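You operate a simulated robot arm through the tools that you are given. There is no shell and no other tool. Be economical: measure what you need, move in short steps, check, and stop when the job is done.

You are at the controls of a simulated robot arm. One attempt, no reset.

Task
Squeeze the air out of the teal bag and zip it shut.
Fine: bag on the blue board, lid down before the zip slider runs to its mark; the lid ends up, the bag flat.

It is judged by the outcome, as a careful person would: the job done as asked, and still so three seconds after it is handed in. It fails if anything else is knocked over, pushed out of place, dropped, spilled or broken. Lids that push on must go on centred and level and be pressed home; caps that screw on are set level and turned clockwise until they are tight.

Robot
A 6-joint arm with a two-finger parallel gripper, fixed in place. Base frame: the origin is at the foot of the arm, x ahead of it, y to its left, z up; the work surface is at about z = 94. Units: cm, degrees, N and s.
With the tool pointing down near the work surface it reaches from about 36 to 76 cm from the base axis. Its first joint turns from -66.0 to 66.0 degrees. Payload 2.45 kg.
The TCP is the grasp point between the finger pads, 2.4 cm short of the fingertips. In the tool frame z runs along the fingers and y along their closing line. The gripper opens to 6.8 cm. The fingers are 1.7 cm wide and 1 cm thick; the gripper's body (4 by 7 cm) begins 4.1 cm behind the TCP.
Orientation is told as [roll, pitch, yaw] about the base's x, y, z axes, in that order, counted from this pose: with the fingers straight down and closing along the base's y, the tool's x points along the base's -x, its y along +y and its z along -z.

Tools
- The arm moves only by the tool arm_command. Its argument "series" is a list of rows, each an object of numbers (a shift or turn left out is 0, a gripper value left out holds the last): "dx", "dy", "dz": the shift along the base's x, y, z in cm; "wx", "wy", "wz": the turn, a rotation vector about the base's x, y, z in degrees. In form: [{"dx": .., "dy": .., "dz": .., "wx": .., "wy": .., "wz": ..}, ...]. A call has 1 to 8 rows; each row shifts and turns the commanded pose from where the row before left it. "hand" is the finger opening in cm, from 0 to 6.8, set as the call begins (left out, the last holds). Each row takes 0.2 s and may step no farther than 5 cm and 8.6 degrees from the row before; otherwise, or with a gripper value out of range, the whole call is refused. A pose out of reach is approached as far as the arm can. The call stops where the force on the tool passes 40 N (or 10 N more than at its start, if that is more) or the arm is blocked; 0.2 s more then pass. Each finger travels about 10.8 cm/s and halts on what it meets, pressing with about 23 N; the grip force reading is that of the motor and also rises with nothing between the fingers. The clock runs only during rows and for 0.2 s after the last one: add rows that do not move to give the fingers time. The reply holds the time, the measured pose of the TCP, the force on the tool along the base axes, the opening and the grip force, in the units named above and with some noise.
- Cameras (640 x 400 px; columns grow to the right, rows downward): "scene" is fixed at [17.39, 41.91, 146.46]; the picture's right is [-0.69, -0.73, 0.00], its down [-0.42, 0.40, -0.82] and it looks along [0.59, -0.56, -0.58] (base axes); focal length 214 px, centre (320, 200). "wrist" rides on the gripper at [8.4, 1.1, -7.5] in the tool frame; the picture's right is [-0.13, 0.99, 0.00], its down [-0.60, -0.08, -0.79] and it looks along [-0.79, -0.10, 0.61] (tool axes); focal length 251 px, centre (320, 200).
- camera(camera): a new picture of that camera. No time passes.
- probe_pixels(camera, pixels): for up to 12 pixels [column, row] of the newest picture of that camera ("zoom" is the newest enlarged one), the place [x, y, z] in the base frame of the surface seen there, good to about 0.2 cm. No time passes.
- zoom(camera, box): a new picture of the part [left, top, right, bottom] of that camera's present view, enlarged. No time passes.
- sign_off(): hands the job in; it is judged then, once.

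Keep the steps short. Do not move on a guess: measure, check each grasp and each placing, and mend mistakes. In all there are 80 turns and 54 pictures (those below and enlarged ones count). Leave the gripper open and the arm clear of the work at the hand-in unless told otherwise, and finish with a single line.

The tools are called as name(argument=value, ...) on one line, values as JSON. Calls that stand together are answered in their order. arm_command: Moves the arm, as the interface text tells. Its arguments: {"type":"object","properties":{"series":{"type":"array","items":{"type":"object","properties":{"dx":{"type":"number"},"dy":{"type":"number"},"dz":{"type":"number"},"wx":{"type":"number"},"wy":{"type":"number"},"wz":{"type":"number"}}}},"hand":{"type":"number"}},"required":["series"]} The other tools are called the same way: camera (camera) takes a picture; probe_pixels (camera, pixels) gives the place of the surface under pixels of a picture; zoom (camera, box) takes an enlarged picture of a part of a camera's view; sign_off () hands the job in.

At the start:

```text
time_s: 0.0
position: [42.08, 18.64, 133.87]
ee_rot: [0.0, 0.0, 0.0]
ft_force: [0.5, 0.0, -0.2]
finger_gap: 6.79
grip_force: 0.1
```

scene: 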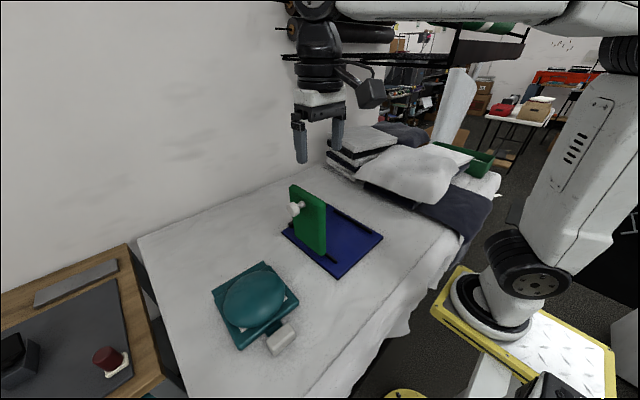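
wrist: 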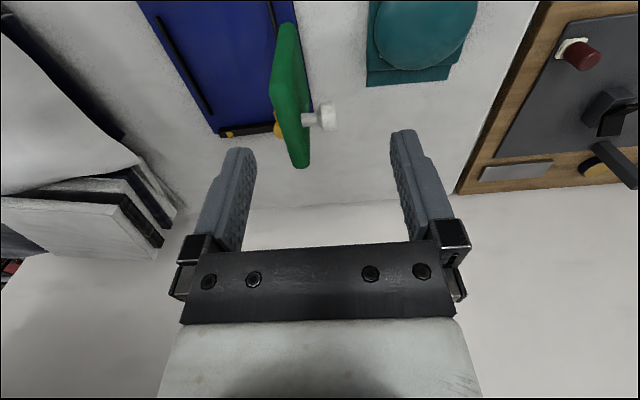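

I see the teal bag near (255,300), and the blue board with an upright green lid near (330,235). I'll enlarge both before measuring.

zoom(camera="scene", box=[260, 170, 400, 290])

zoom(camera="scene", box=[190, 250, 320, 370])

zoom(camera="wrist", box=[120, 0, 500, 200])

```text
3.33 times, centred on (330, 230) of scene
```

zoom: 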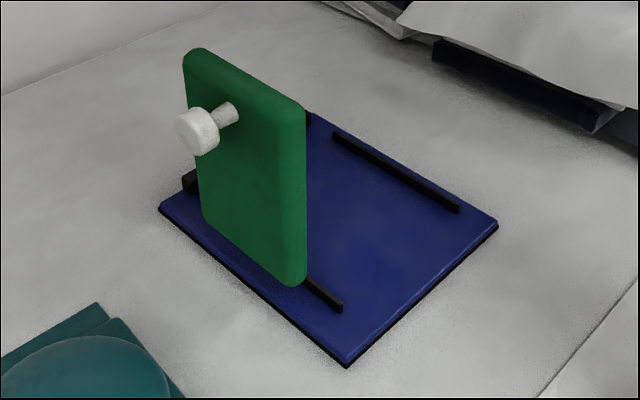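

```text
3.33 times, centred on (255, 310) of scene
```

zoom: 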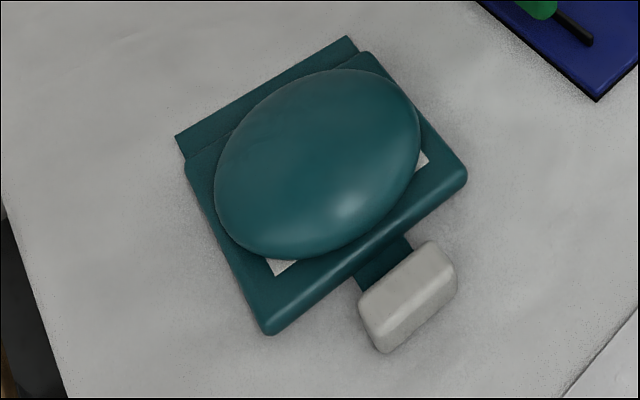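

```text
1.68 times, centred on (310, 100) of wrist
```

zoom: 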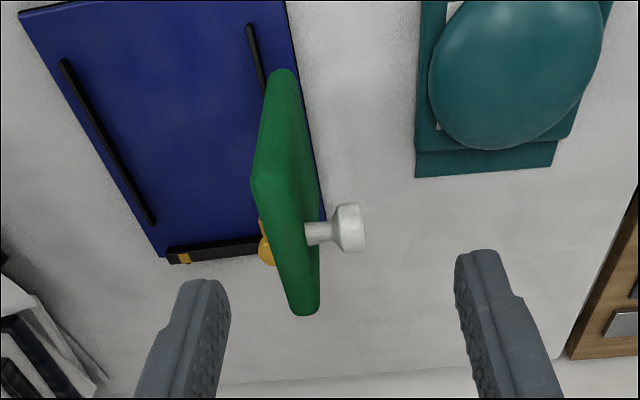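

The bag has a light-coloured handle block. The board has side rails and a black rail at its back carrying an orange slider and a yellow mark. I'll probe these points.

probe_pixels(camera="zoom", pixels=[[345, 232], [310, 230], [282, 80], [285, 305], [262, 190], [268, 245], [185, 258], [172, 262], [65, 65], [150, 220], [250, 28], [262, 85]])

probe_pixels(camera="scene", pixels=[[290, 228], [325, 264], [329, 278], [382, 237], [292, 188], [325, 205], [294, 209], [282, 232], [256, 265], [293, 297], [236, 348], [280, 335]])

camera(camera="scene")

```text
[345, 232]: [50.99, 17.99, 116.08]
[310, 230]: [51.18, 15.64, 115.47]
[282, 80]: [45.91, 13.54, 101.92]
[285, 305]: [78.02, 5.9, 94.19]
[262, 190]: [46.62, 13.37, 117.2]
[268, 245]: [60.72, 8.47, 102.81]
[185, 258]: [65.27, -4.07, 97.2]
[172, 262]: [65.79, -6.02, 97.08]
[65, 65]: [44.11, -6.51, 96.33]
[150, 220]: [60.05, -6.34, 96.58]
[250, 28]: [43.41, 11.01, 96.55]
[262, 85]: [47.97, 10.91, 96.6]
```

```text
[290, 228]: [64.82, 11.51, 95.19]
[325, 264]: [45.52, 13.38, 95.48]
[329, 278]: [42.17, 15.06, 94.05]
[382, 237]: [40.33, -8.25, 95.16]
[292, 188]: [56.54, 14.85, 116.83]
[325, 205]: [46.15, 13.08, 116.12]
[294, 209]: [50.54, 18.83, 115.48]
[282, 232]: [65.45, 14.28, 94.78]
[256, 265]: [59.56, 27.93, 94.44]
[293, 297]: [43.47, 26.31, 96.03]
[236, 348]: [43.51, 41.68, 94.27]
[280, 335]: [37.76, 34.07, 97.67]
```

```text
48 pictures are left
```

scene: 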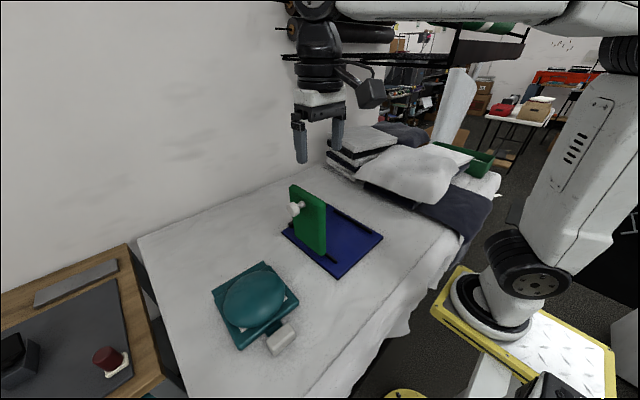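

The lid stands on the board's left side, with its knob at (51, 18, 116). I need a clearer view of the slider behind it. I'll move the arm towards -y at this height, well above the lid, and look again.

arm_command(series=[{"dy": -4.5}, {"dy": -4.5}, {"dy": -4.5}, {"dy": -4.5}, {"dy": -3}])

camera(camera="wrist")

zoom(camera="wrist", box=[220, 0, 460, 150])

```text
time_s: 1.2
position: [42.06, -2.34, 133.99]
ee_rot: [-0.1, 0.0, 0.0]
ft_force: [-0.3, -1.1, 0.7]
finger_gap: 6.78
grip_force: 0.0
```

```text
47 pictures are left
```

wrist: 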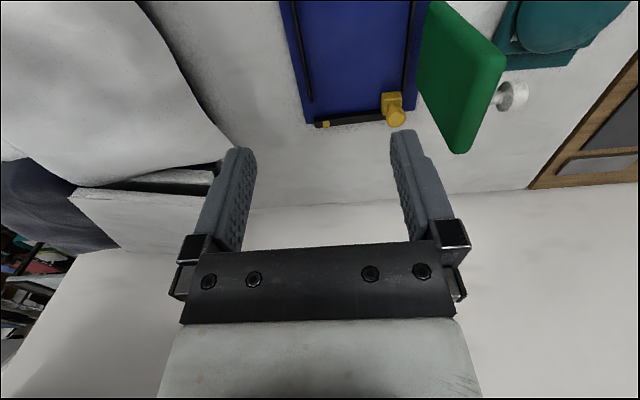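

```text
2.67 times, centred on (340, 75) of wrist
```

zoom: 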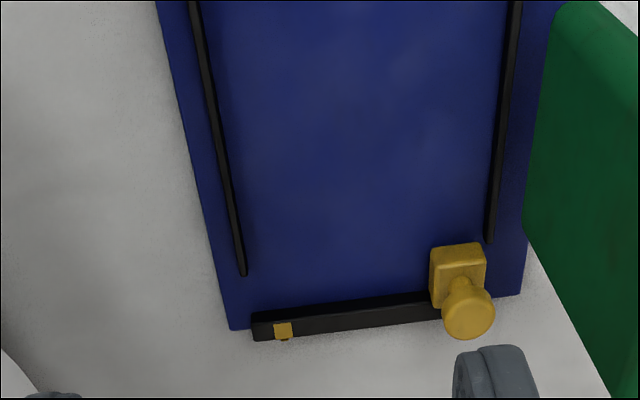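

probe_pixels(camera="zoom", pixels=[[468, 315], [458, 258], [435, 275], [480, 250], [284, 330], [278, 316], [262, 325], [420, 305], [242, 272], [489, 238], [235, 328], [520, 290]])

probe_pixels(camera="wrist", pixels=[[285, 10], [411, 12], [460, 150], [503, 55], [432, 4], [420, 85], [440, 60], [512, 96], [520, 40], [507, 50]])

```text
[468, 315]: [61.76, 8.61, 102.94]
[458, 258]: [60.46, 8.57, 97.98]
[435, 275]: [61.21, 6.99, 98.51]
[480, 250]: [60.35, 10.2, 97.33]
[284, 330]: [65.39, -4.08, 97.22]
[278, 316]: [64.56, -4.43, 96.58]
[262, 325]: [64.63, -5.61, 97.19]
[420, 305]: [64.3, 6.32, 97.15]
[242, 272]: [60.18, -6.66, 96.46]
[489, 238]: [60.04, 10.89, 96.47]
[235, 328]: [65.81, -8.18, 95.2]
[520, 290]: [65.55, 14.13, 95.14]
```

```text
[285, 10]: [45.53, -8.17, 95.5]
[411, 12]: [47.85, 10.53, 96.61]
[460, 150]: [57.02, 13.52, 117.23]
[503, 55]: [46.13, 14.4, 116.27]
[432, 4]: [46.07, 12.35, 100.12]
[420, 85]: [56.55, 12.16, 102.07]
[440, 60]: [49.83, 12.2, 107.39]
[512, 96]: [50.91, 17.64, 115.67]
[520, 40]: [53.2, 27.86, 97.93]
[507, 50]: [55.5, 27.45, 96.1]
```

The slider knob is at about (62, 8.6, 103) and its mark is at (65, -4.2, 97). The side rails are at y = 10.9 and y = -6.5. Next I'll move over near the bag to measure it.

arm_command(series=[{"dy": 4.6, "dx": -0.8}, {"dy": 4.6, "dx": -0.8}, {"dy": 4.6, "dx": -0.8}, {"dy": 4.6, "dx": -0.8}, {"dy": 4.6, "dx": -0.8}, {"dy": 4.6, "dx": -0.8}, {"dy": 4.6, "dx": -0.8}, {"dy": 4.0}])

camera(camera="wrist")

```text
time_s: 3.0
position: [36.51, 33.81, 133.95]
ee_rot: [0.1, 0.0, 0.0]
ft_force: [0.3, 0.3, 0.4]
finger_gap: 6.8
grip_force: 0.0
```

```text
45 pictures are left
```

wrist: 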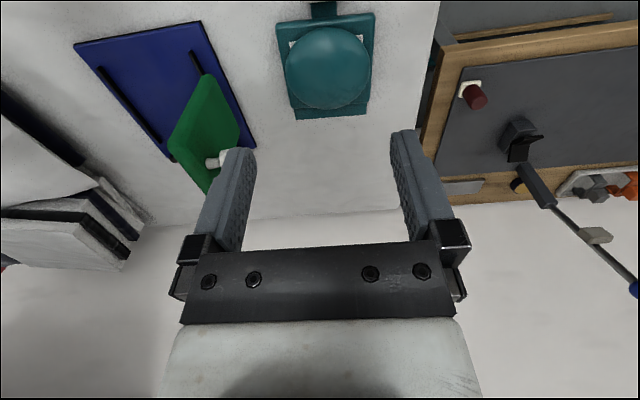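

The bag is at about (325, 60), with its zip strip on the far side and the handle off the top of the picture. I'll enlarge it.

zoom(camera="wrist", box=[240, 0, 420, 130])

probe_pixels(camera="wrist", pixels=[[297, 118], [366, 114], [289, 106], [369, 101], [277, 24], [373, 14], [326, 60], [310, 10], [336, 9], [323, 15], [323, 5], [293, 44]])

probe_pixels(camera="scene", pixels=[[265, 342], [274, 332], [284, 325], [295, 330], [288, 341], [275, 350], [270, 352], [268, 330], [298, 336], [293, 322]])

```text
3.08 times, centred on (330, 65) of wrist
```

zoom: 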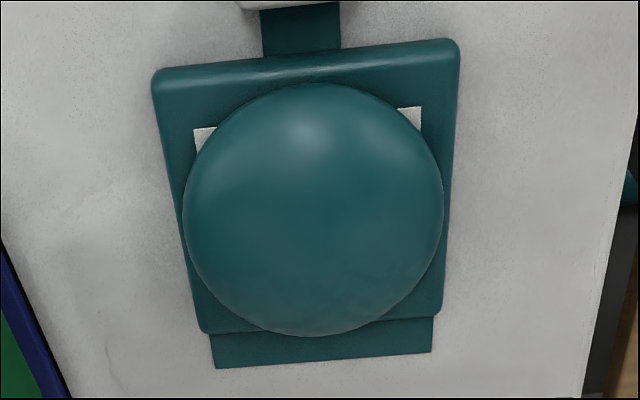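

```text
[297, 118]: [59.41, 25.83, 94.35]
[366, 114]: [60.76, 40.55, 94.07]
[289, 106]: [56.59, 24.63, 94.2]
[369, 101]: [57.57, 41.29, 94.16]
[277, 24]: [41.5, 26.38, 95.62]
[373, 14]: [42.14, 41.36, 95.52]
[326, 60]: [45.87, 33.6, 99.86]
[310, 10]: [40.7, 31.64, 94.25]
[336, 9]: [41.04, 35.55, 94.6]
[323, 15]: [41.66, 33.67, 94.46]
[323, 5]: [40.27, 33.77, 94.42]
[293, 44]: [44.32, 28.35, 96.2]
```

```text
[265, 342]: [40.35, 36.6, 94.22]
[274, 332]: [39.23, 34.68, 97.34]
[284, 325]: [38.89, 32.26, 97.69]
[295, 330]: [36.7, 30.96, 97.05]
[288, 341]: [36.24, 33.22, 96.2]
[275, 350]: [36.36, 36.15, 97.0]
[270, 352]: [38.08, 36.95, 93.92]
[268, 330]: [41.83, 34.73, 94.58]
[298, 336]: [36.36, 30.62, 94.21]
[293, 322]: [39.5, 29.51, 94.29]
```

The handle block is centred near (37.8, 33.5) with its top at 97.7. The body spans x 41.6–58 and y 26–41, and the strip reaches x ≈ 60. I'll measure the yaw more precisely and take a close view of the zip rail.

probe_pixels(camera="zoom", pixels=[[218, 362], [428, 348], [205, 325], [438, 312], [172, 85], [445, 58], [268, 52], [336, 45], [268, 14], [336, 14], [310, 130], [320, 210]])

zoom(camera="wrist", box=[70, 10, 270, 200])

zoom(camera="scene", box=[270, 175, 400, 285])

```text
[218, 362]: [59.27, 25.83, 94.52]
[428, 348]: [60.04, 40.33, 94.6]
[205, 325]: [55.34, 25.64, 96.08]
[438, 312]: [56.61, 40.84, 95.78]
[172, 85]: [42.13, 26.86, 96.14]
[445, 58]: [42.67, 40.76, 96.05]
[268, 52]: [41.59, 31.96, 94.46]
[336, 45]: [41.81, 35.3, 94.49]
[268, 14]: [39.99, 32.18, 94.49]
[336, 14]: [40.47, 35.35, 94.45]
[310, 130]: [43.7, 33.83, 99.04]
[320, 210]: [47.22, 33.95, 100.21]
```

```text
2.11 times, centred on (170, 105) of wrist
```

zoom: 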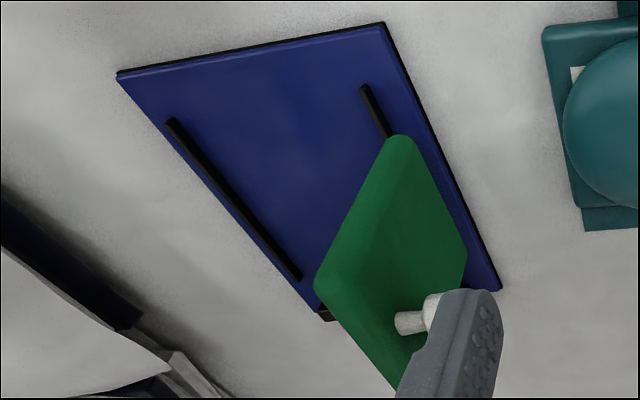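

```text
3.64 times, centred on (335, 230) of scene
```

zoom: 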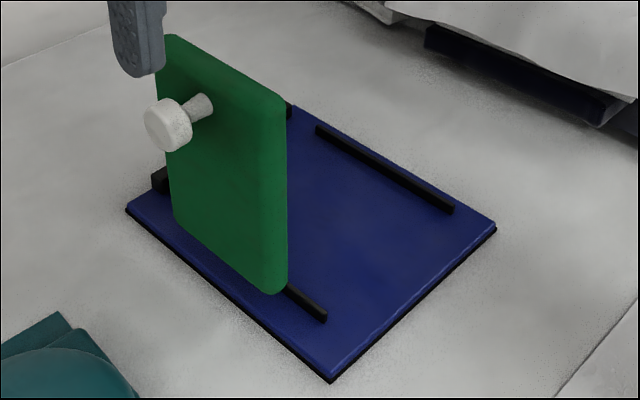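

I'll probe the board's near corners, the near ends of the side rails, and the lid's lower edge in this picture.

probe_pixels(camera="zoom", pixels=[[324, 318], [450, 208], [330, 376], [492, 226], [270, 288], [180, 222], [160, 182], [290, 108], [165, 125], [283, 100], [320, 130], [200, 105]])

```text
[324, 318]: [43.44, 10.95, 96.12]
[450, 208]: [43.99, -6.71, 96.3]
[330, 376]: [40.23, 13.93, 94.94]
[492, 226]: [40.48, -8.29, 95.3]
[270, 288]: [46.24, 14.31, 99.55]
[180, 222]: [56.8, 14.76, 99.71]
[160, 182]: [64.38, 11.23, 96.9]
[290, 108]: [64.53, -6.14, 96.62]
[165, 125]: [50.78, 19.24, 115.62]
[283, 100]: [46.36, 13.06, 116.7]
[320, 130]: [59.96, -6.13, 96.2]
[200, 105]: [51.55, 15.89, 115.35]
```

The side rails run x 43.5–60.2. The slider body overhangs x 60.4–64, so the bag has to land short of it and then slide forward under it. The bag is yawed about -3°. I'll turn the gripper to close along x (yaw 87°) so the handle block is held firmly, still at this height.

arm_command(hand=4.4, series=[{"wz": 8.5}, {"wz": 8.5}, {"wz": 8.5}, {"wz": 8.5}, {"wz": 8.5}, {"wz": 8.5}, {"wz": 8.5}, {"wz": 8.5}])

arm_command(series=[{"wz": 8.5}, {"wz": 8.5}, {"wz": 2, "dx": 1.3, "dy": -0.3}, {"dz": -5}, {"dz": -5}, {"dz": -5}, {"dz": -5}, {"dz": -5}])

camera(camera="wrist")

zoom(camera="scene", box=[220, 260, 340, 370])

```text
time_s: 4.8
position: [36.49, 33.9, 133.87]
ee_rot: [0.0, -0.1, 68.2]
ft_force: [-0.4, 0.6, 0.3]
finger_gap: 4.41
grip_force: 0.0
```

```text
time_s: 6.6
position: [37.85, 33.44, 108.77]
ee_rot: [0.0, 0.1, 87.0]
ft_force: [0.3, 0.5, 0.0]
finger_gap: 4.4
grip_force: 0.1
```

```text
41 pictures are left
```

wrist: 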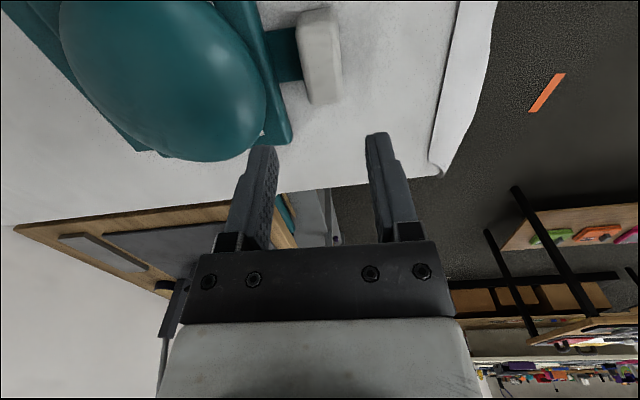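

```text
3.64 times, centred on (280, 315) of scene
```

zoom: 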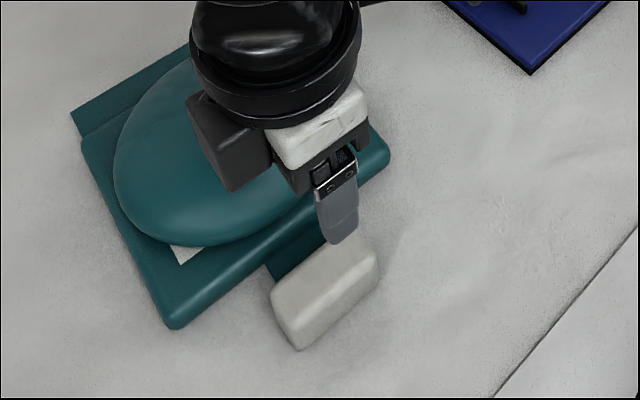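

Yaw is now 87°, 11 cm above the handle. I'll probe the handle's edges in the wrist view, at about (297–341, 5–105).

probe_pixels(camera="wrist", pixels=[[299, 30], [338, 30], [318, 30], [303, 70], [337, 70], [320, 90], [310, 104], [330, 104], [315, 12], [320, 60], [290, 50], [289, 130]])

```text
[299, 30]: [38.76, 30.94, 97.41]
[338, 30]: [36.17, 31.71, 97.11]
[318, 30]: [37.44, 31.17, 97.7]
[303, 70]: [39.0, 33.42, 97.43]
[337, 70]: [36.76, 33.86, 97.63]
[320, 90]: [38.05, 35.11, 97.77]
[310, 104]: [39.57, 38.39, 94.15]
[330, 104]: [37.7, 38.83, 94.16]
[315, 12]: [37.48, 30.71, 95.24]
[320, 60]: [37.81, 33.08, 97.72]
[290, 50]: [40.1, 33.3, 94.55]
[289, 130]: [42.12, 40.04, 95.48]
```

The handle is centred at (37.7, 33.4) with its top at 97.7, so the gripper is lined up. I'll go down to TCP z ≈ 97.2.

arm_command(series=[{"dx": -0.1, "wz": -0.7, "dz": -4}, {"dz": -4}, {"dz": -2}, {"dz": -1}, {"dz": -0.5}])

zoom(camera="scene", box=[220, 260, 340, 370])

```text
time_s: 7.8
position: [37.73, 33.75, 97.27]
ee_rot: [0.0, 0.0, 86.2]
ft_force: [0.1, -0.8, -0.2]
finger_gap: 4.4
grip_force: 0.1
```

```text
3.64 times, centred on (280, 315) of scene
```

zoom: 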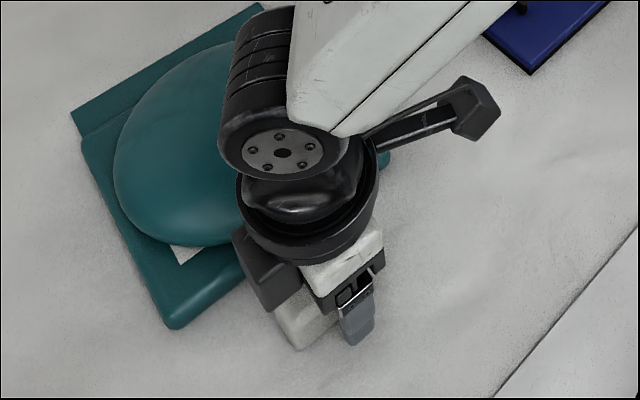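

The fingers straddle the handle with no contact force. I'll close on it and wait.

arm_command(hand=0, series=[{}, {}, {}])

arm_command(series=[{"dz": 0.5}, {"dz": 0.5}, {"dz": 1}, {"dz": 1}])

camera(camera="scene")

camera(camera="wrist")

```text
time_s: 8.6
position: [37.78, 33.7, 97.43]
ee_rot: [-0.1, 0.0, 86.3]
ft_force: [0.4, -0.4, -0.1]
finger_gap: 2.99
grip_force: 23.3
```

```text
time_s: 9.6
position: [37.61, 33.65, 100.35]
ee_rot: [0.0, 0.1, 86.3]
ft_force: [-0.2, 0.4, -1.7]
finger_gap: 2.98
grip_force: 22.6
```

```text
38 pictures are left
```

scene: 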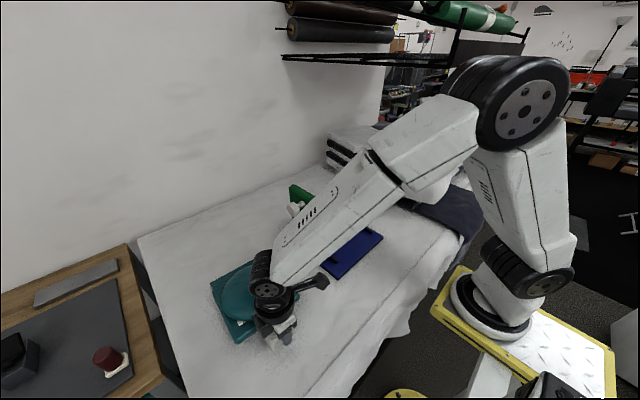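

```text
37 pictures are left
```

wrist: 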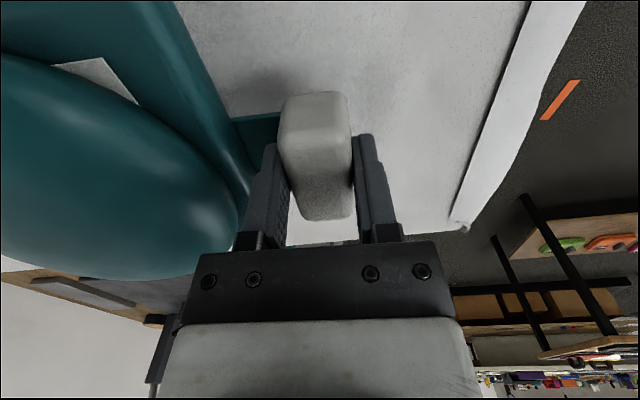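

The grip is held at 2.98 cm opening and the bag has come up with the handle at about 1.7 N. I'll lift high enough for the bag to clear the 117 cm lid, then straighten the yaw.

arm_command(series=[{"dz": 3}, {"dz": 4}, {"dz": 4}, {"dz": 4}, {"dz": 4}, {"dz": 4}, {"dz": 4, "wz": 1.5}, {"dz": 2, "wz": 1.5}])

camera(camera="scene")

probe_pixels(camera="scene", pixels=[[293, 205], [300, 210]])

```text
time_s: 11.4
position: [37.4, 33.53, 129.46]
ee_rot: [0.0, 0.0, 89.4]
ft_force: [0.1, -0.6, -1.4]
finger_gap: 2.99
grip_force: 23.0
```

```text
36 pictures are left
```

scene: 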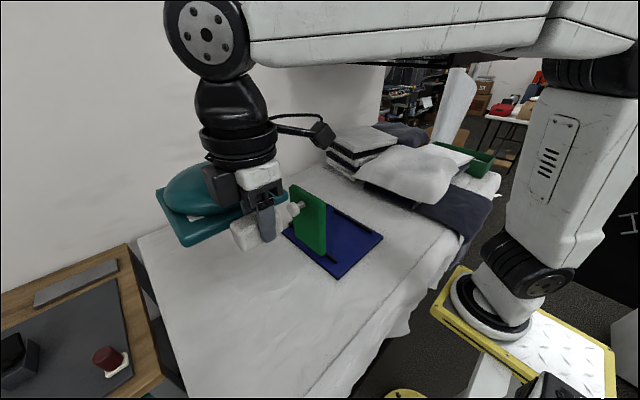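

```text
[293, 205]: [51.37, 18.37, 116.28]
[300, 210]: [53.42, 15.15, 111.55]
```

The bag is level with its underside near z = 126, about 9 cm above the lid and knob. I'll carry it over to y ≈ 2.2, keeping it slightly back from the slider.

arm_command(series=[{"dy": -4.5}, {"dy": -4.5}, {"dy": -4.5}, {"dy": -4.5}, {"dy": -4.5}, {"dy": -4.5}, {"dy": -4.2}])

camera(camera="scene")

```text
time_s: 13.0
position: [38.35, 2.04, 129.48]
ee_rot: [0.1, 0.0, 89.5]
ft_force: [-0.6, -0.2, -0.8]
finger_gap: 2.98
grip_force: 23.0
out of reach, approached as far as the arm can: row 7
```

```text
35 pictures are left
```

scene: 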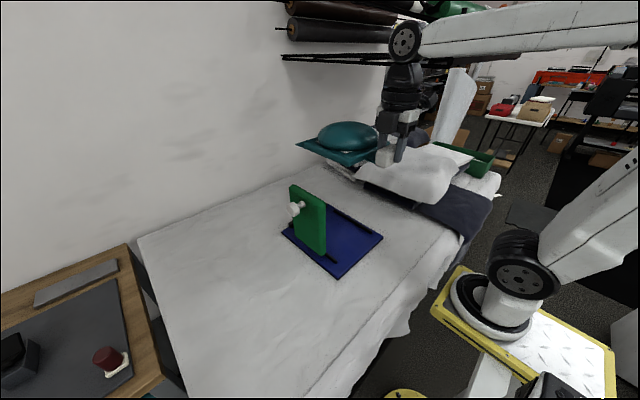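

The arm is at its inner reach limit here (x = 38.35). I'll lower it to TCP z ≈ 112, still above the slider knob, and measure the bag in the grip.

arm_command(series=[{"dz": -4}, {"dz": -4}, {"dz": -4}, {"dz": -4}, {"dx": -0.2}])

camera(camera="scene")

zoom(camera="scene", box=[270, 150, 420, 280])

```text
time_s: 14.2
position: [38.31, 2.42, 113.32]
ee_rot: [0.0, 0.1, 89.3]
ft_force: [1.5, 0.1, -1.4]
finger_gap: 2.98
grip_force: 22.8
```

```text
34 pictures are left
```

scene: 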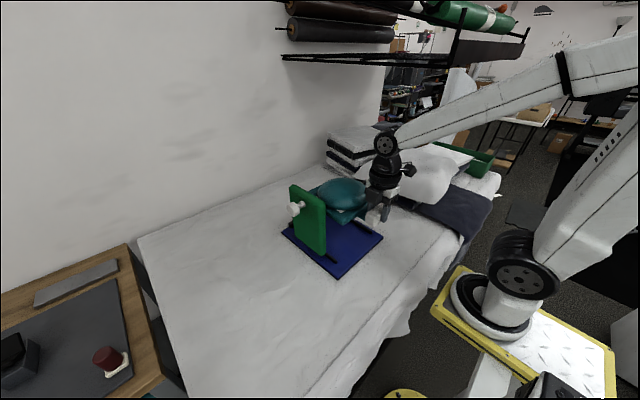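

```text
3.08 times, centred on (345, 215) of scene
```

zoom: 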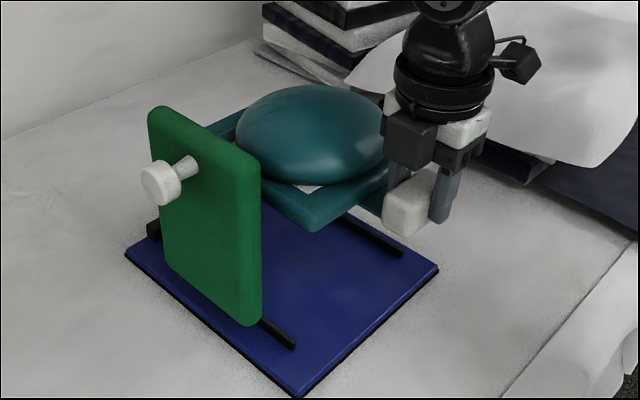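

probe_pixels(camera="zoom", pixels=[[315, 222], [300, 205], [230, 122], [240, 113], [380, 180], [335, 212], [312, 160], [220, 130], [375, 205], [405, 205], [215, 124]])

camera(camera="wrist")

```text
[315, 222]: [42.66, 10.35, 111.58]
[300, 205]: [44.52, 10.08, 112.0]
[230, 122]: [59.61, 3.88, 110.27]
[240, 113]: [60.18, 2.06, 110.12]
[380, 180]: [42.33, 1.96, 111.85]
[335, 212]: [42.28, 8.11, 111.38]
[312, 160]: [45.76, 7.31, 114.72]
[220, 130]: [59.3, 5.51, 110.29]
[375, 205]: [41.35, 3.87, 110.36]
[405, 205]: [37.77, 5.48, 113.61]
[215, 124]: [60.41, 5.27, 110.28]
```

```text
32 pictures are left
```

wrist: 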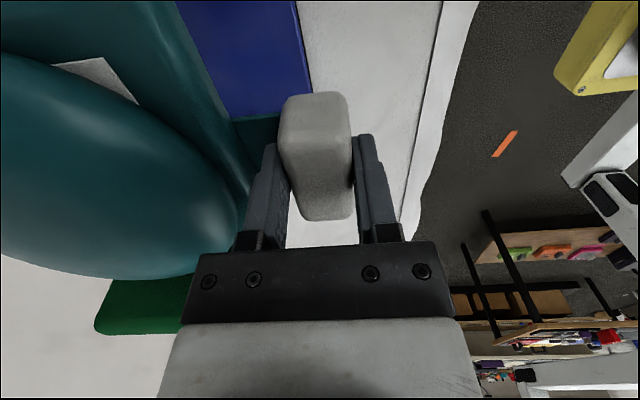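

The strip end is at x ≈ 60.3, just over the slider front, and the left edge is about 0.5 cm too far left. I'll lower to z ≈ 109 and pull back 1.2 cm.

arm_command(series=[{"dz": -2.2}, {"dz": -2}, {"dx": -0.6, "dy": -0.4}, {"dx": -0.6}])

```text
time_s: 15.2
position: [37.05, 2.02, 109.15]
ee_rot: [0.0, 0.0, 89.3]
ft_force: [0.3, 1.0, -0.9]
finger_gap: 2.97
grip_force: 23.2
```

It now sits at x = 37.05, y = 2.0, so the strip is clear of the slider. I'll lower until the underside is just above the board (TCP ≈ 99.2) and look.

arm_command(series=[{"dz": -3}, {"dz": -3}, {"dz": -2.5}, {"dz": -1.4}])

zoom(camera="scene", box=[270, 165, 420, 285])

camera(camera="wrist")

```text
time_s: 16.2
position: [37.03, 1.97, 99.32]
ee_rot: [0.0, -0.1, 89.3]
ft_force: [-0.9, -0.6, -1.7]
finger_gap: 2.98
grip_force: 22.6
```

```text
3.33 times, centred on (345, 225) of scene
```

zoom: 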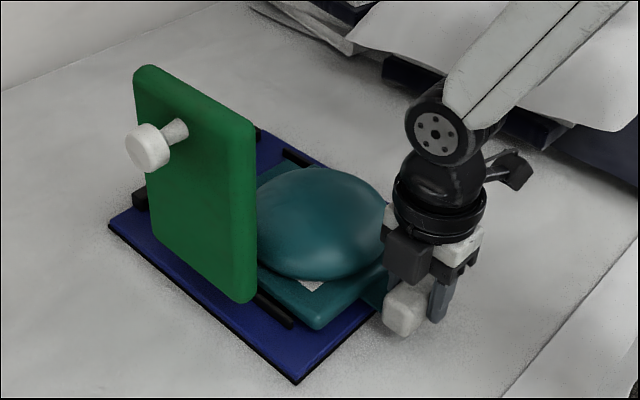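

```text
30 pictures are left
```

wrist: 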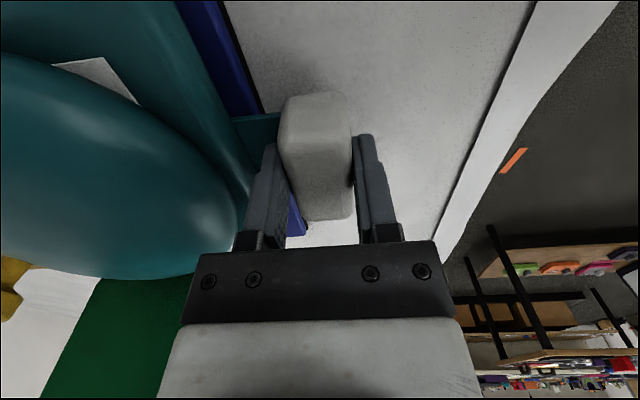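

probe_pixels(camera="zoom", pixels=[[316, 322], [310, 312], [275, 275], [262, 268], [292, 322], [375, 285], [262, 166], [345, 308]])

zoom(camera="wrist", box=[0, 230, 200, 400])

```text
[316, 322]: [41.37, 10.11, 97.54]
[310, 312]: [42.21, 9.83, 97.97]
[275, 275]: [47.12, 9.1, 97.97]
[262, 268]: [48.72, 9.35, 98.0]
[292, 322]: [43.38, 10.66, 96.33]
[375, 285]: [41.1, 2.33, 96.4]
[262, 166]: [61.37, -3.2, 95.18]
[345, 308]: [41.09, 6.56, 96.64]
```

```text
2.35 times, centred on (100, 315) of wrist
```

zoom: 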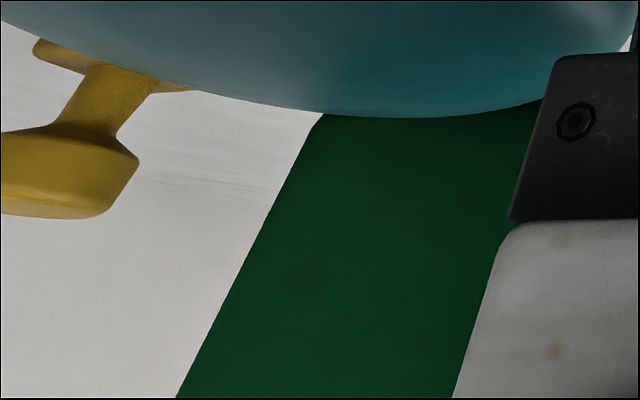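

The bag lies between the rails, with its left edge at 10.1 against the rail's inner face at about 10.6. I'll lower until it just touches the board.

arm_command(series=[{"dy": -0.25, "dz": -0.2}, {"dz": -0.2}, {"dz": -0.2}, {}])

```text
time_s: 17.2
position: [36.94, 1.82, 98.74]
ee_rot: [0.0, 0.0, 89.3]
ft_force: [0.3, 0.1, -0.3]
finger_gap: 2.98
grip_force: 23.1
```

The z force fell to about 0, so the bag rests on the board. I'll slide it forward in small steps to put the strip under the slider, watching the force.

arm_command(series=[{"dx": 0.5}, {"dx": 0.5}, {"dx": 0.5}, {"dx": 0.5}])

zoom(camera="scene", box=[270, 165, 420, 285])

```text
time_s: 18.2
position: [38.93, 1.82, 98.73]
ee_rot: [0.0, -0.1, 89.3]
ft_force: [1.0, 1.0, -1.4]
finger_gap: 2.97
grip_force: 22.8
```

```text
3.33 times, centred on (345, 225) of scene
```

zoom: 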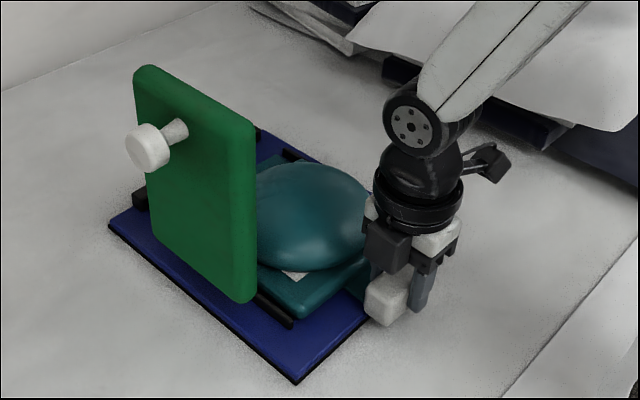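

arm_command(series=[{"dx": 0.3}, {"dx": 0.3}, {"dx": 0.3}, {"dx": 0.3}])

```text
time_s: 19.2
position: [40.21, 1.89, 98.75]
ee_rot: [0.0, 0.1, 89.3]
ft_force: [0.8, 0.3, -1.4]
finger_gap: 2.95
grip_force: 23.3
```

There was no resistance. I'll settle it 0.2 cm onto the board, open, rise and inspect the strip at the zip rail.

arm_command(series=[{"dz": -0.1}, {"dz": -0.1}])

arm_command(hand=4.4, series=[{}, {}, {"dz": 1.5}, {"dz": 4}, {"dz": 5}, {"dz": 5}, {"dz": 5}, {"dz": 5}])

arm_command(series=[{"dz": 4, "wz": -8.5}, {"dz": 4, "wz": -8.5}, {"wz": -8.5}, {"wz": -8.5}, {"wz": -8.5}, {"wz": -8.5}, {"wz": -8.5}, {"wz": -8.5}])

arm_command(series=[{"wz": -8.5}, {"wz": -8.5}, {"wz": -4.3}])

camera(camera="wrist")

zoom(camera="wrist", box=[220, 0, 460, 150])

```text
time_s: 19.8
position: [40.3, 1.8, 98.52]
ee_rot: [0.1, 0.1, 89.3]
ft_force: [-0.4, -1.6, 1.9]
finger_gap: 2.96
grip_force: 22.6
```

```text
time_s: 21.6
position: [40.0, 1.87, 123.87]
ee_rot: [0.0, 0.0, 89.2]
ft_force: [-0.3, 0.0, 0.5]
finger_gap: 4.4
grip_force: 0.0
```

```text
time_s: 23.4
position: [40.23, 1.85, 132.0]
ee_rot: [0.0, 0.0, 21.1]
ft_force: [0.5, 0.3, -0.2]
finger_gap: 4.39
grip_force: 0.0
```

```text
time_s: 24.2
position: [40.29, 1.75, 132.12]
ee_rot: [0.0, 0.0, -0.1]
ft_force: [0.3, -0.6, -0.2]
finger_gap: 4.4
grip_force: 0.1
```

```text
27 pictures are left
```

wrist: 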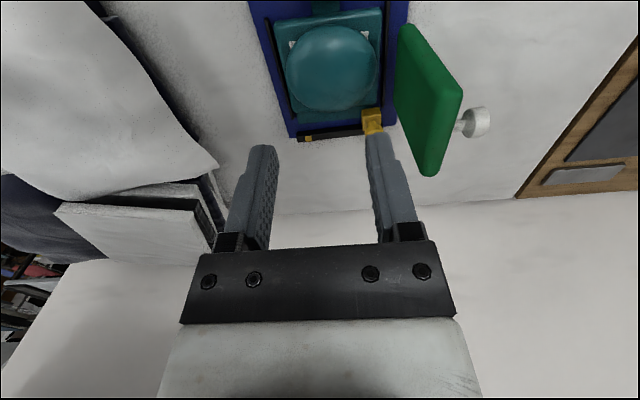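

```text
2.67 times, centred on (340, 75) of wrist
```

zoom: 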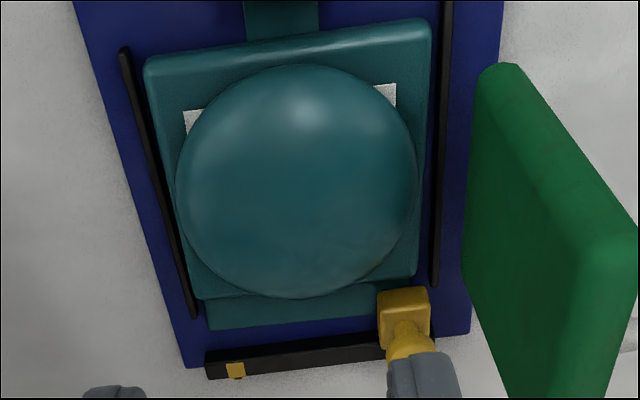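

The bag is between the rails, but the strip seems short of the zip rail. I'll probe the gap and the yaw.

probe_pixels(camera="zoom", pixels=[[215, 325], [370, 312], [212, 300], [285, 318], [290, 345], [215, 352], [165, 75], [420, 45], [205, 290], [410, 265], [235, 362], [388, 300]])

zoom(camera="wrist", box=[285, 90, 405, 160])

```text
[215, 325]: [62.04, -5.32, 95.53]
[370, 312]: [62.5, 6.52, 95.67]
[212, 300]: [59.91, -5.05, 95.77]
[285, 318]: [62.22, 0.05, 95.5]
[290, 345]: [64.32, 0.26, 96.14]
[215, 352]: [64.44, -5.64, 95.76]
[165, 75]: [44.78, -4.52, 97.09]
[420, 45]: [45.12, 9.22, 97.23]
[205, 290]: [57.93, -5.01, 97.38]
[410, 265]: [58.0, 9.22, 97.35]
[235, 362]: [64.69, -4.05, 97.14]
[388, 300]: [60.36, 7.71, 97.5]
```

```text
5.33 times, centred on (345, 125) of wrist
```

zoom: 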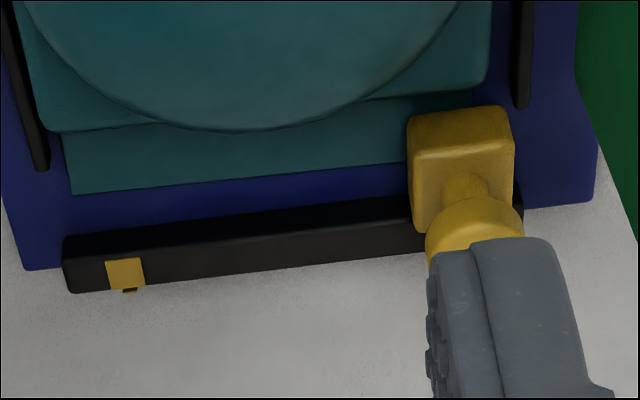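

The strip lies 2 cm under the slider's path, and the body is centred between the rails and under the lid at about (51.6, 2.2). That is well seated. Next is the lid: I'll grip its knob with the fingers closing along the hinge axis (x), so it can pivot while I swing it down. First I'll measure the knob.

zoom(camera="wrist", box=[440, 90, 510, 150])

probe_pixels(camera="wrist", pixels=[[480, 122], [486, 122], [480, 111], [480, 134], [468, 120], [458, 124], [472, 108], [470, 136], [490, 112], [488, 130], [478, 108], [476, 137]])

```text
6.67 times, centred on (475, 120) of wrist
```

zoom: 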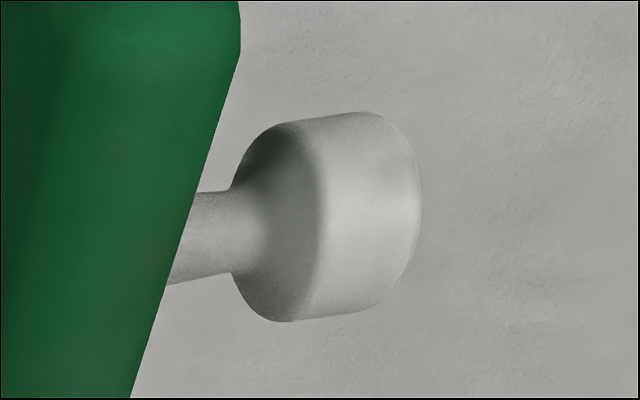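

```text
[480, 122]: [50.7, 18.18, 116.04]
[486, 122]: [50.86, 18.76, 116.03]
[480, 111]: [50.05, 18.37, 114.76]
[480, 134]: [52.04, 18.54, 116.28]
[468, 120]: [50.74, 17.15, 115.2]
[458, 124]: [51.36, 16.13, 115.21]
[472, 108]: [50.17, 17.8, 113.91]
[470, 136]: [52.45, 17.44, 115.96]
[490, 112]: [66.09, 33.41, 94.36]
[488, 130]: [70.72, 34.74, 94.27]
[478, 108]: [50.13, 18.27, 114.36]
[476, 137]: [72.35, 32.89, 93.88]
```

The knob head is centred at about (51.3, 18.4, 115.1) and is roughly 2.7 cm across. I'll move above it and turn the gripper to -90°, so the camera rides on the +y side away from the lid.

arm_command(hand=4.6, series=[{"wz": -8.5, "dx": 1.4, "dy": 2.1}, {"wz": -8.5, "dx": 1.4, "dy": 2.1}, {"wz": -8.5, "dx": 1.4, "dy": 2.1}, {"wz": -8.5, "dx": 1.4, "dy": 2.1}, {"wz": -8.5, "dx": 1.4, "dy": 2.1}, {"wz": -8.5, "dx": 1.4, "dy": 2.1}, {"wz": -8.5, "dx": 1.4, "dy": 2.1}, {"wz": -8.5, "dx": 1.2, "dy": 1.9}])

arm_command(series=[{"wz": -8.5}, {"wz": -8.5}, {"wz": -4.9}, {"dz": -3}, {"dz": -2}])

camera(camera="wrist")

zoom(camera="scene", box=[240, 130, 390, 250])

```text
time_s: 26.0
position: [51.2, 18.6, 131.99]
ee_rot: [-0.1, 0.0, -68.2]
ft_force: [-0.3, -0.8, -1.4]
finger_gap: 4.59
grip_force: 0.0
```

```text
time_s: 27.2
position: [51.28, 18.39, 127.1]
ee_rot: [-0.1, 0.0, -89.9]
ft_force: [0.0, 0.1, -0.1]
finger_gap: 4.58
grip_force: 0.0
```

```text
23 pictures are left
```

wrist: 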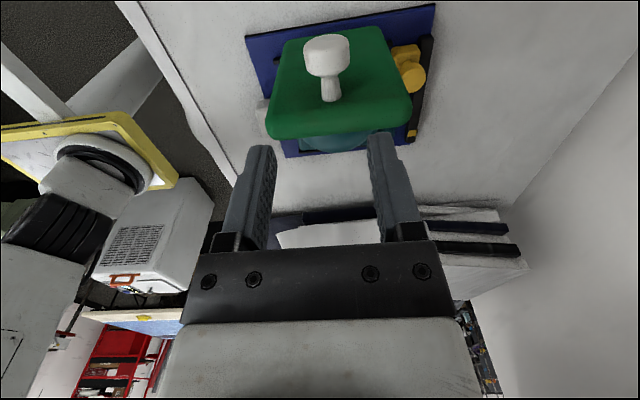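

```text
3.33 times, centred on (315, 190) of scene
```

zoom: 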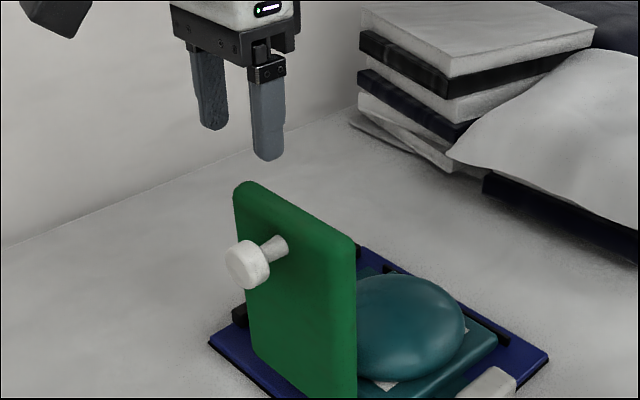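

The knob head is at (326, 55) in the wrist view. I'll confirm its centre.

probe_pixels(camera="wrist", pixels=[[306, 55], [347, 55], [326, 45], [326, 72], [326, 38], [310, 65], [344, 65], [290, 40], [375, 40], [272, 120], [410, 100], [340, 145]])

```text
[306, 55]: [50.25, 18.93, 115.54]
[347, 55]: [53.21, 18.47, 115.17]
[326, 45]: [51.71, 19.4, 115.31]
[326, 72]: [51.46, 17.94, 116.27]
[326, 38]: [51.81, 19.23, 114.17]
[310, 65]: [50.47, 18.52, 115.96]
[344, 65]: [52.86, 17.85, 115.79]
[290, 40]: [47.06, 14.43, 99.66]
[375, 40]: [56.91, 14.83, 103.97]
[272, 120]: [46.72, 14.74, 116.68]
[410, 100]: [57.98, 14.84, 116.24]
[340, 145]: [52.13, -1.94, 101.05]
```

The knob centre is (51.65, 18.4, 115). I'll correct by +0.35 in x, descend around it and close.

arm_command(series=[{"dx": 0.35, "dz": -3}, {"dz": -4}, {"dz": -3}, {"dz": -2}])

arm_command(hand=0, series=[{}, {}, {}])

zoom(camera="scene", box=[240, 130, 390, 250])

```text
time_s: 28.2
position: [51.65, 18.51, 115.05]
ee_rot: [-0.1, 0.0, -89.9]
ft_force: [-0.1, 0.6, 0.2]
finger_gap: 4.57
grip_force: 0.0
```

```text
time_s: 29.0
position: [51.8, 18.48, 115.07]
ee_rot: [-0.1, 0.0, -89.9]
ft_force: [11.5, 1.3, -0.1]
finger_gap: 3.36
grip_force: 22.7
```

```text
3.33 times, centred on (315, 190) of scene
```

zoom: 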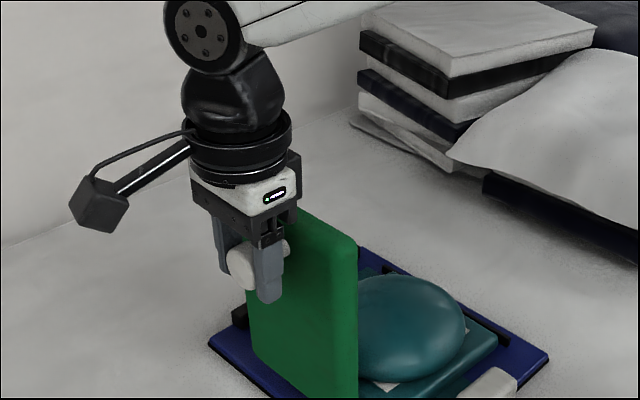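

The knob is gripped at 3.36 cm opening. There is 11 N sideways, so I'll shift x +0.2 to ease it. Then I'll start swinging the lid through the first 10° about its hinge (estimated at y 13.3, z 98.5).

arm_command(series=[{"dx": 0.2}, {}])

arm_command(series=[{"dy": -0.72, "dz": 0.2}, {"dy": -0.73, "dz": 0.18}, {"dy": -0.74, "dz": 0.14}, {"dy": -0.75, "dz": 0.11}])

```text
time_s: 29.6
position: [51.75, 18.55, 115.03]
ee_rot: [-0.2, 0.0, -89.9]
ft_force: [-7.9, 0.9, 1.2]
finger_gap: 3.34
grip_force: 23.0
```

```text
time_s: 30.6
position: [51.83, 15.59, 115.74]
ee_rot: [0.2, 0.0, -89.9]
ft_force: [-7.4, 4.4, 4.2]
finger_gap: 3.36
grip_force: 23.4
```

Forces stay low (about 4 N) and the lid follows. I'll continue to about 30°.

arm_command(series=[{"dx": -0.08, "dy": -0.75, "dz": 0.08}, {"dy": -0.75, "dz": 0.05}, {"dy": -0.75, "dz": 0.0}, {"dy": -0.75, "dz": -0.01}, {"dy": -0.75, "dz": -0.05}, {"dy": -0.75, "dz": -0.09}, {"dy": -0.75, "dz": -0.12}, {"dy": -0.74, "dz": -0.15}])

zoom(camera="scene", box=[260, 140, 410, 260])

```text
time_s: 32.4
position: [51.97, 9.48, 115.4]
ee_rot: [0.1, -0.1, -89.9]
ft_force: [13.4, 3.6, 10.2]
finger_gap: 3.33
grip_force: 23.4
```

```text
3.33 times, centred on (335, 200) of scene
```

zoom: 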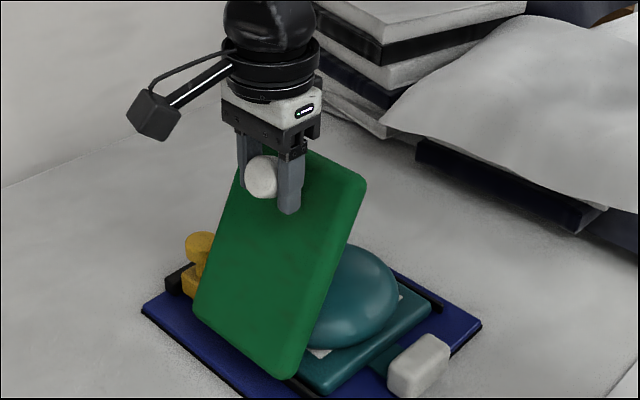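

The lid is at about 30°. The 10 N upward push means the true arc runs slightly higher, so I'll correct by +0.25 and continue to about 50°.

arm_command(series=[{"dx": 0.08, "dz": 0.2}, {"dy": -1.45, "dz": -0.37}, {"dy": -1.41, "dz": -0.49}, {"dy": -1.36, "dz": -0.62}, {"dy": -1.31, "dz": -0.74}])

```text
time_s: 33.6
position: [52.11, 4.0, 113.41]
ee_rot: [0.4, -0.1, -89.9]
ft_force: [22.3, 2.2, 6.5]
finger_gap: 3.33
grip_force: 22.6
```

There are 22 N sideways: the hinge line is turned slightly, so the knob drifts to +x. I'll ease by +0.25 in x and keep a small x drift in the next steps.

arm_command(series=[{"dx": 0.25}, {"dx": 0.02, "dy": -1.22, "dz": -0.85}, {"dx": 0.02, "dy": -1.15, "dz": -0.95}])

zoom(camera="scene", box=[260, 150, 410, 270])

```text
time_s: 34.4
position: [52.03, 1.66, 111.41]
ee_rot: [0.0, -0.1, -89.9]
ft_force: [7.3, -0.4, 8.5]
finger_gap: 3.34
grip_force: 22.4
```

```text
3.33 times, centred on (335, 210) of scene
```

zoom: 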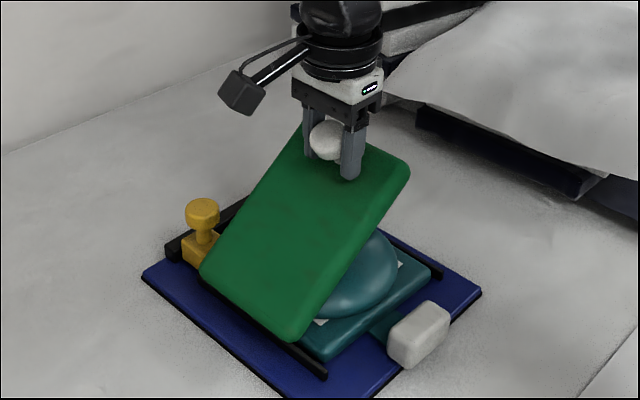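

The lid is at about 60° and following well. Next is 60→75°, where it begins pressing on the bag.

arm_command(series=[{"dx": 0.05, "dy": -1.06, "dz": -1.05}, {"dx": 0.02, "dy": -0.97, "dz": -1.14}, {"dx": 0.02, "dy": -0.85, "dz": -1.22}])

```text
time_s: 35.2
position: [52.21, -1.09, 108.14]
ee_rot: [-0.2, -0.1, -89.9]
ft_force: [0.1, 3.1, 2.2]
finger_gap: 3.33
grip_force: 23.3
```

arm_command(series=[{"dx": 0.02, "dy": -0.75, "dz": -1.29}, {"dx": 0.02, "dy": -0.63, "dz": -1.34}])

zoom(camera="scene", box=[260, 150, 410, 270])

```text
time_s: 35.8
position: [52.23, -2.78, 105.57]
ee_rot: [-0.1, 0.0, -89.8]
ft_force: [0.7, 1.5, 4.8]
finger_gap: 3.34
grip_force: 23.4
```

```text
3.33 times, centred on (335, 210) of scene
```

zoom: 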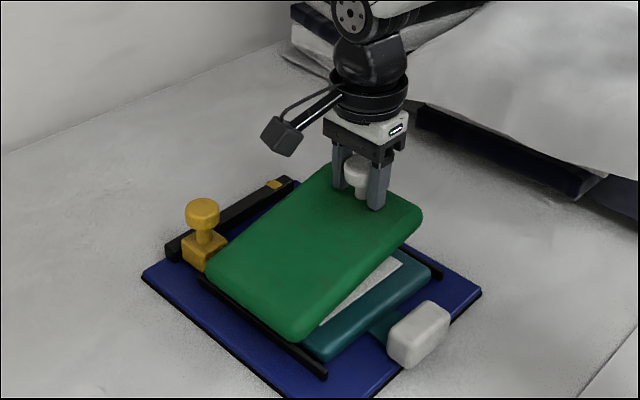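

The lid is nearly down and the bulge is shrinking under it. I'll continue in small steps until it is firm.

arm_command(series=[{"dy": -0.28, "dz": -0.7}, {"dy": -0.26, "dz": -0.7}, {"dy": -0.22, "dz": -0.7}])

arm_command(series=[{"dy": -0.1, "dz": -0.4}, {"dy": -0.1, "dz": -0.4}, {"dy": -0.05, "dz": -0.3}, {"dz": -0.3}])

zoom(camera="scene", box=[260, 150, 410, 270])

```text
time_s: 36.6
position: [52.26, -3.45, 103.35]
ee_rot: [-0.1, -0.1, -89.9]
ft_force: [-2.8, -3.9, 5.9]
finger_gap: 3.33
grip_force: 22.5
```

```text
time_s: 37.5
position: [52.26, -3.74, 102.51]
ee_rot: [0.0, 0.0, -89.9]
ft_force: [-9.1, 0.7, 14.5]
finger_gap: 3.31
grip_force: 22.6
stopped in row 4: the force on the tool passed its limit (the readings are from after the stop); the commanded pose is now the measured one
```

```text
3.33 times, centred on (335, 210) of scene
```

zoom: 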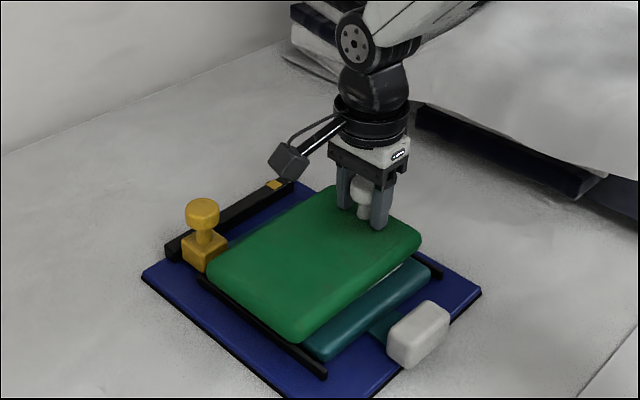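

The press went past 40 N at z = 102.5 and the lid looks level and home on the bag. I'll hold a moderate press for about a second, check the levels, then release.

arm_command(series=[{"dz": -0.1}, {}, {}, {}, {}])

arm_command(hand=5.5, series=[{}, {}, {"dz": 1.0}, {"dz": 3}, {"dz": 4}, {"dz": 4}])

zoom(camera="scene", box=[260, 150, 410, 270])

```text
time_s: 38.4
position: [52.25, -3.75, 102.5]
ee_rot: [0.1, 0.0, -90.0]
ft_force: [-9.3, 0.7, 15.6]
finger_gap: 3.32
grip_force: 22.9
stopped in row 4: the force on the tool passed its limit (the readings are from after the stop); the commanded pose is now the measured one
```

```text
time_s: 39.8
position: [52.32, -3.79, 114.55]
ee_rot: [0.0, 0.0, -89.9]
ft_force: [-0.2, -0.9, 0.2]
finger_gap: 5.48
grip_force: 0.1
```

```text
3.33 times, centred on (335, 210) of scene
```

zoom: 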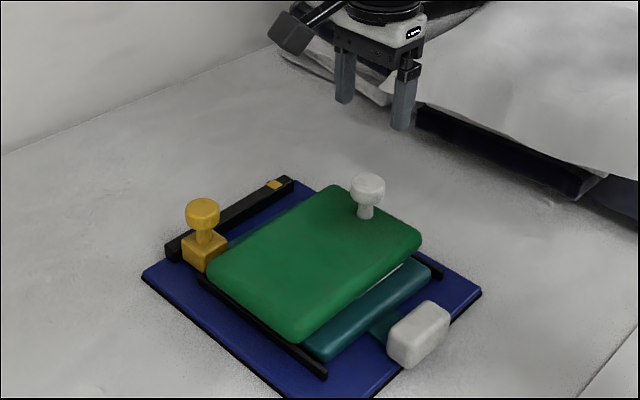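

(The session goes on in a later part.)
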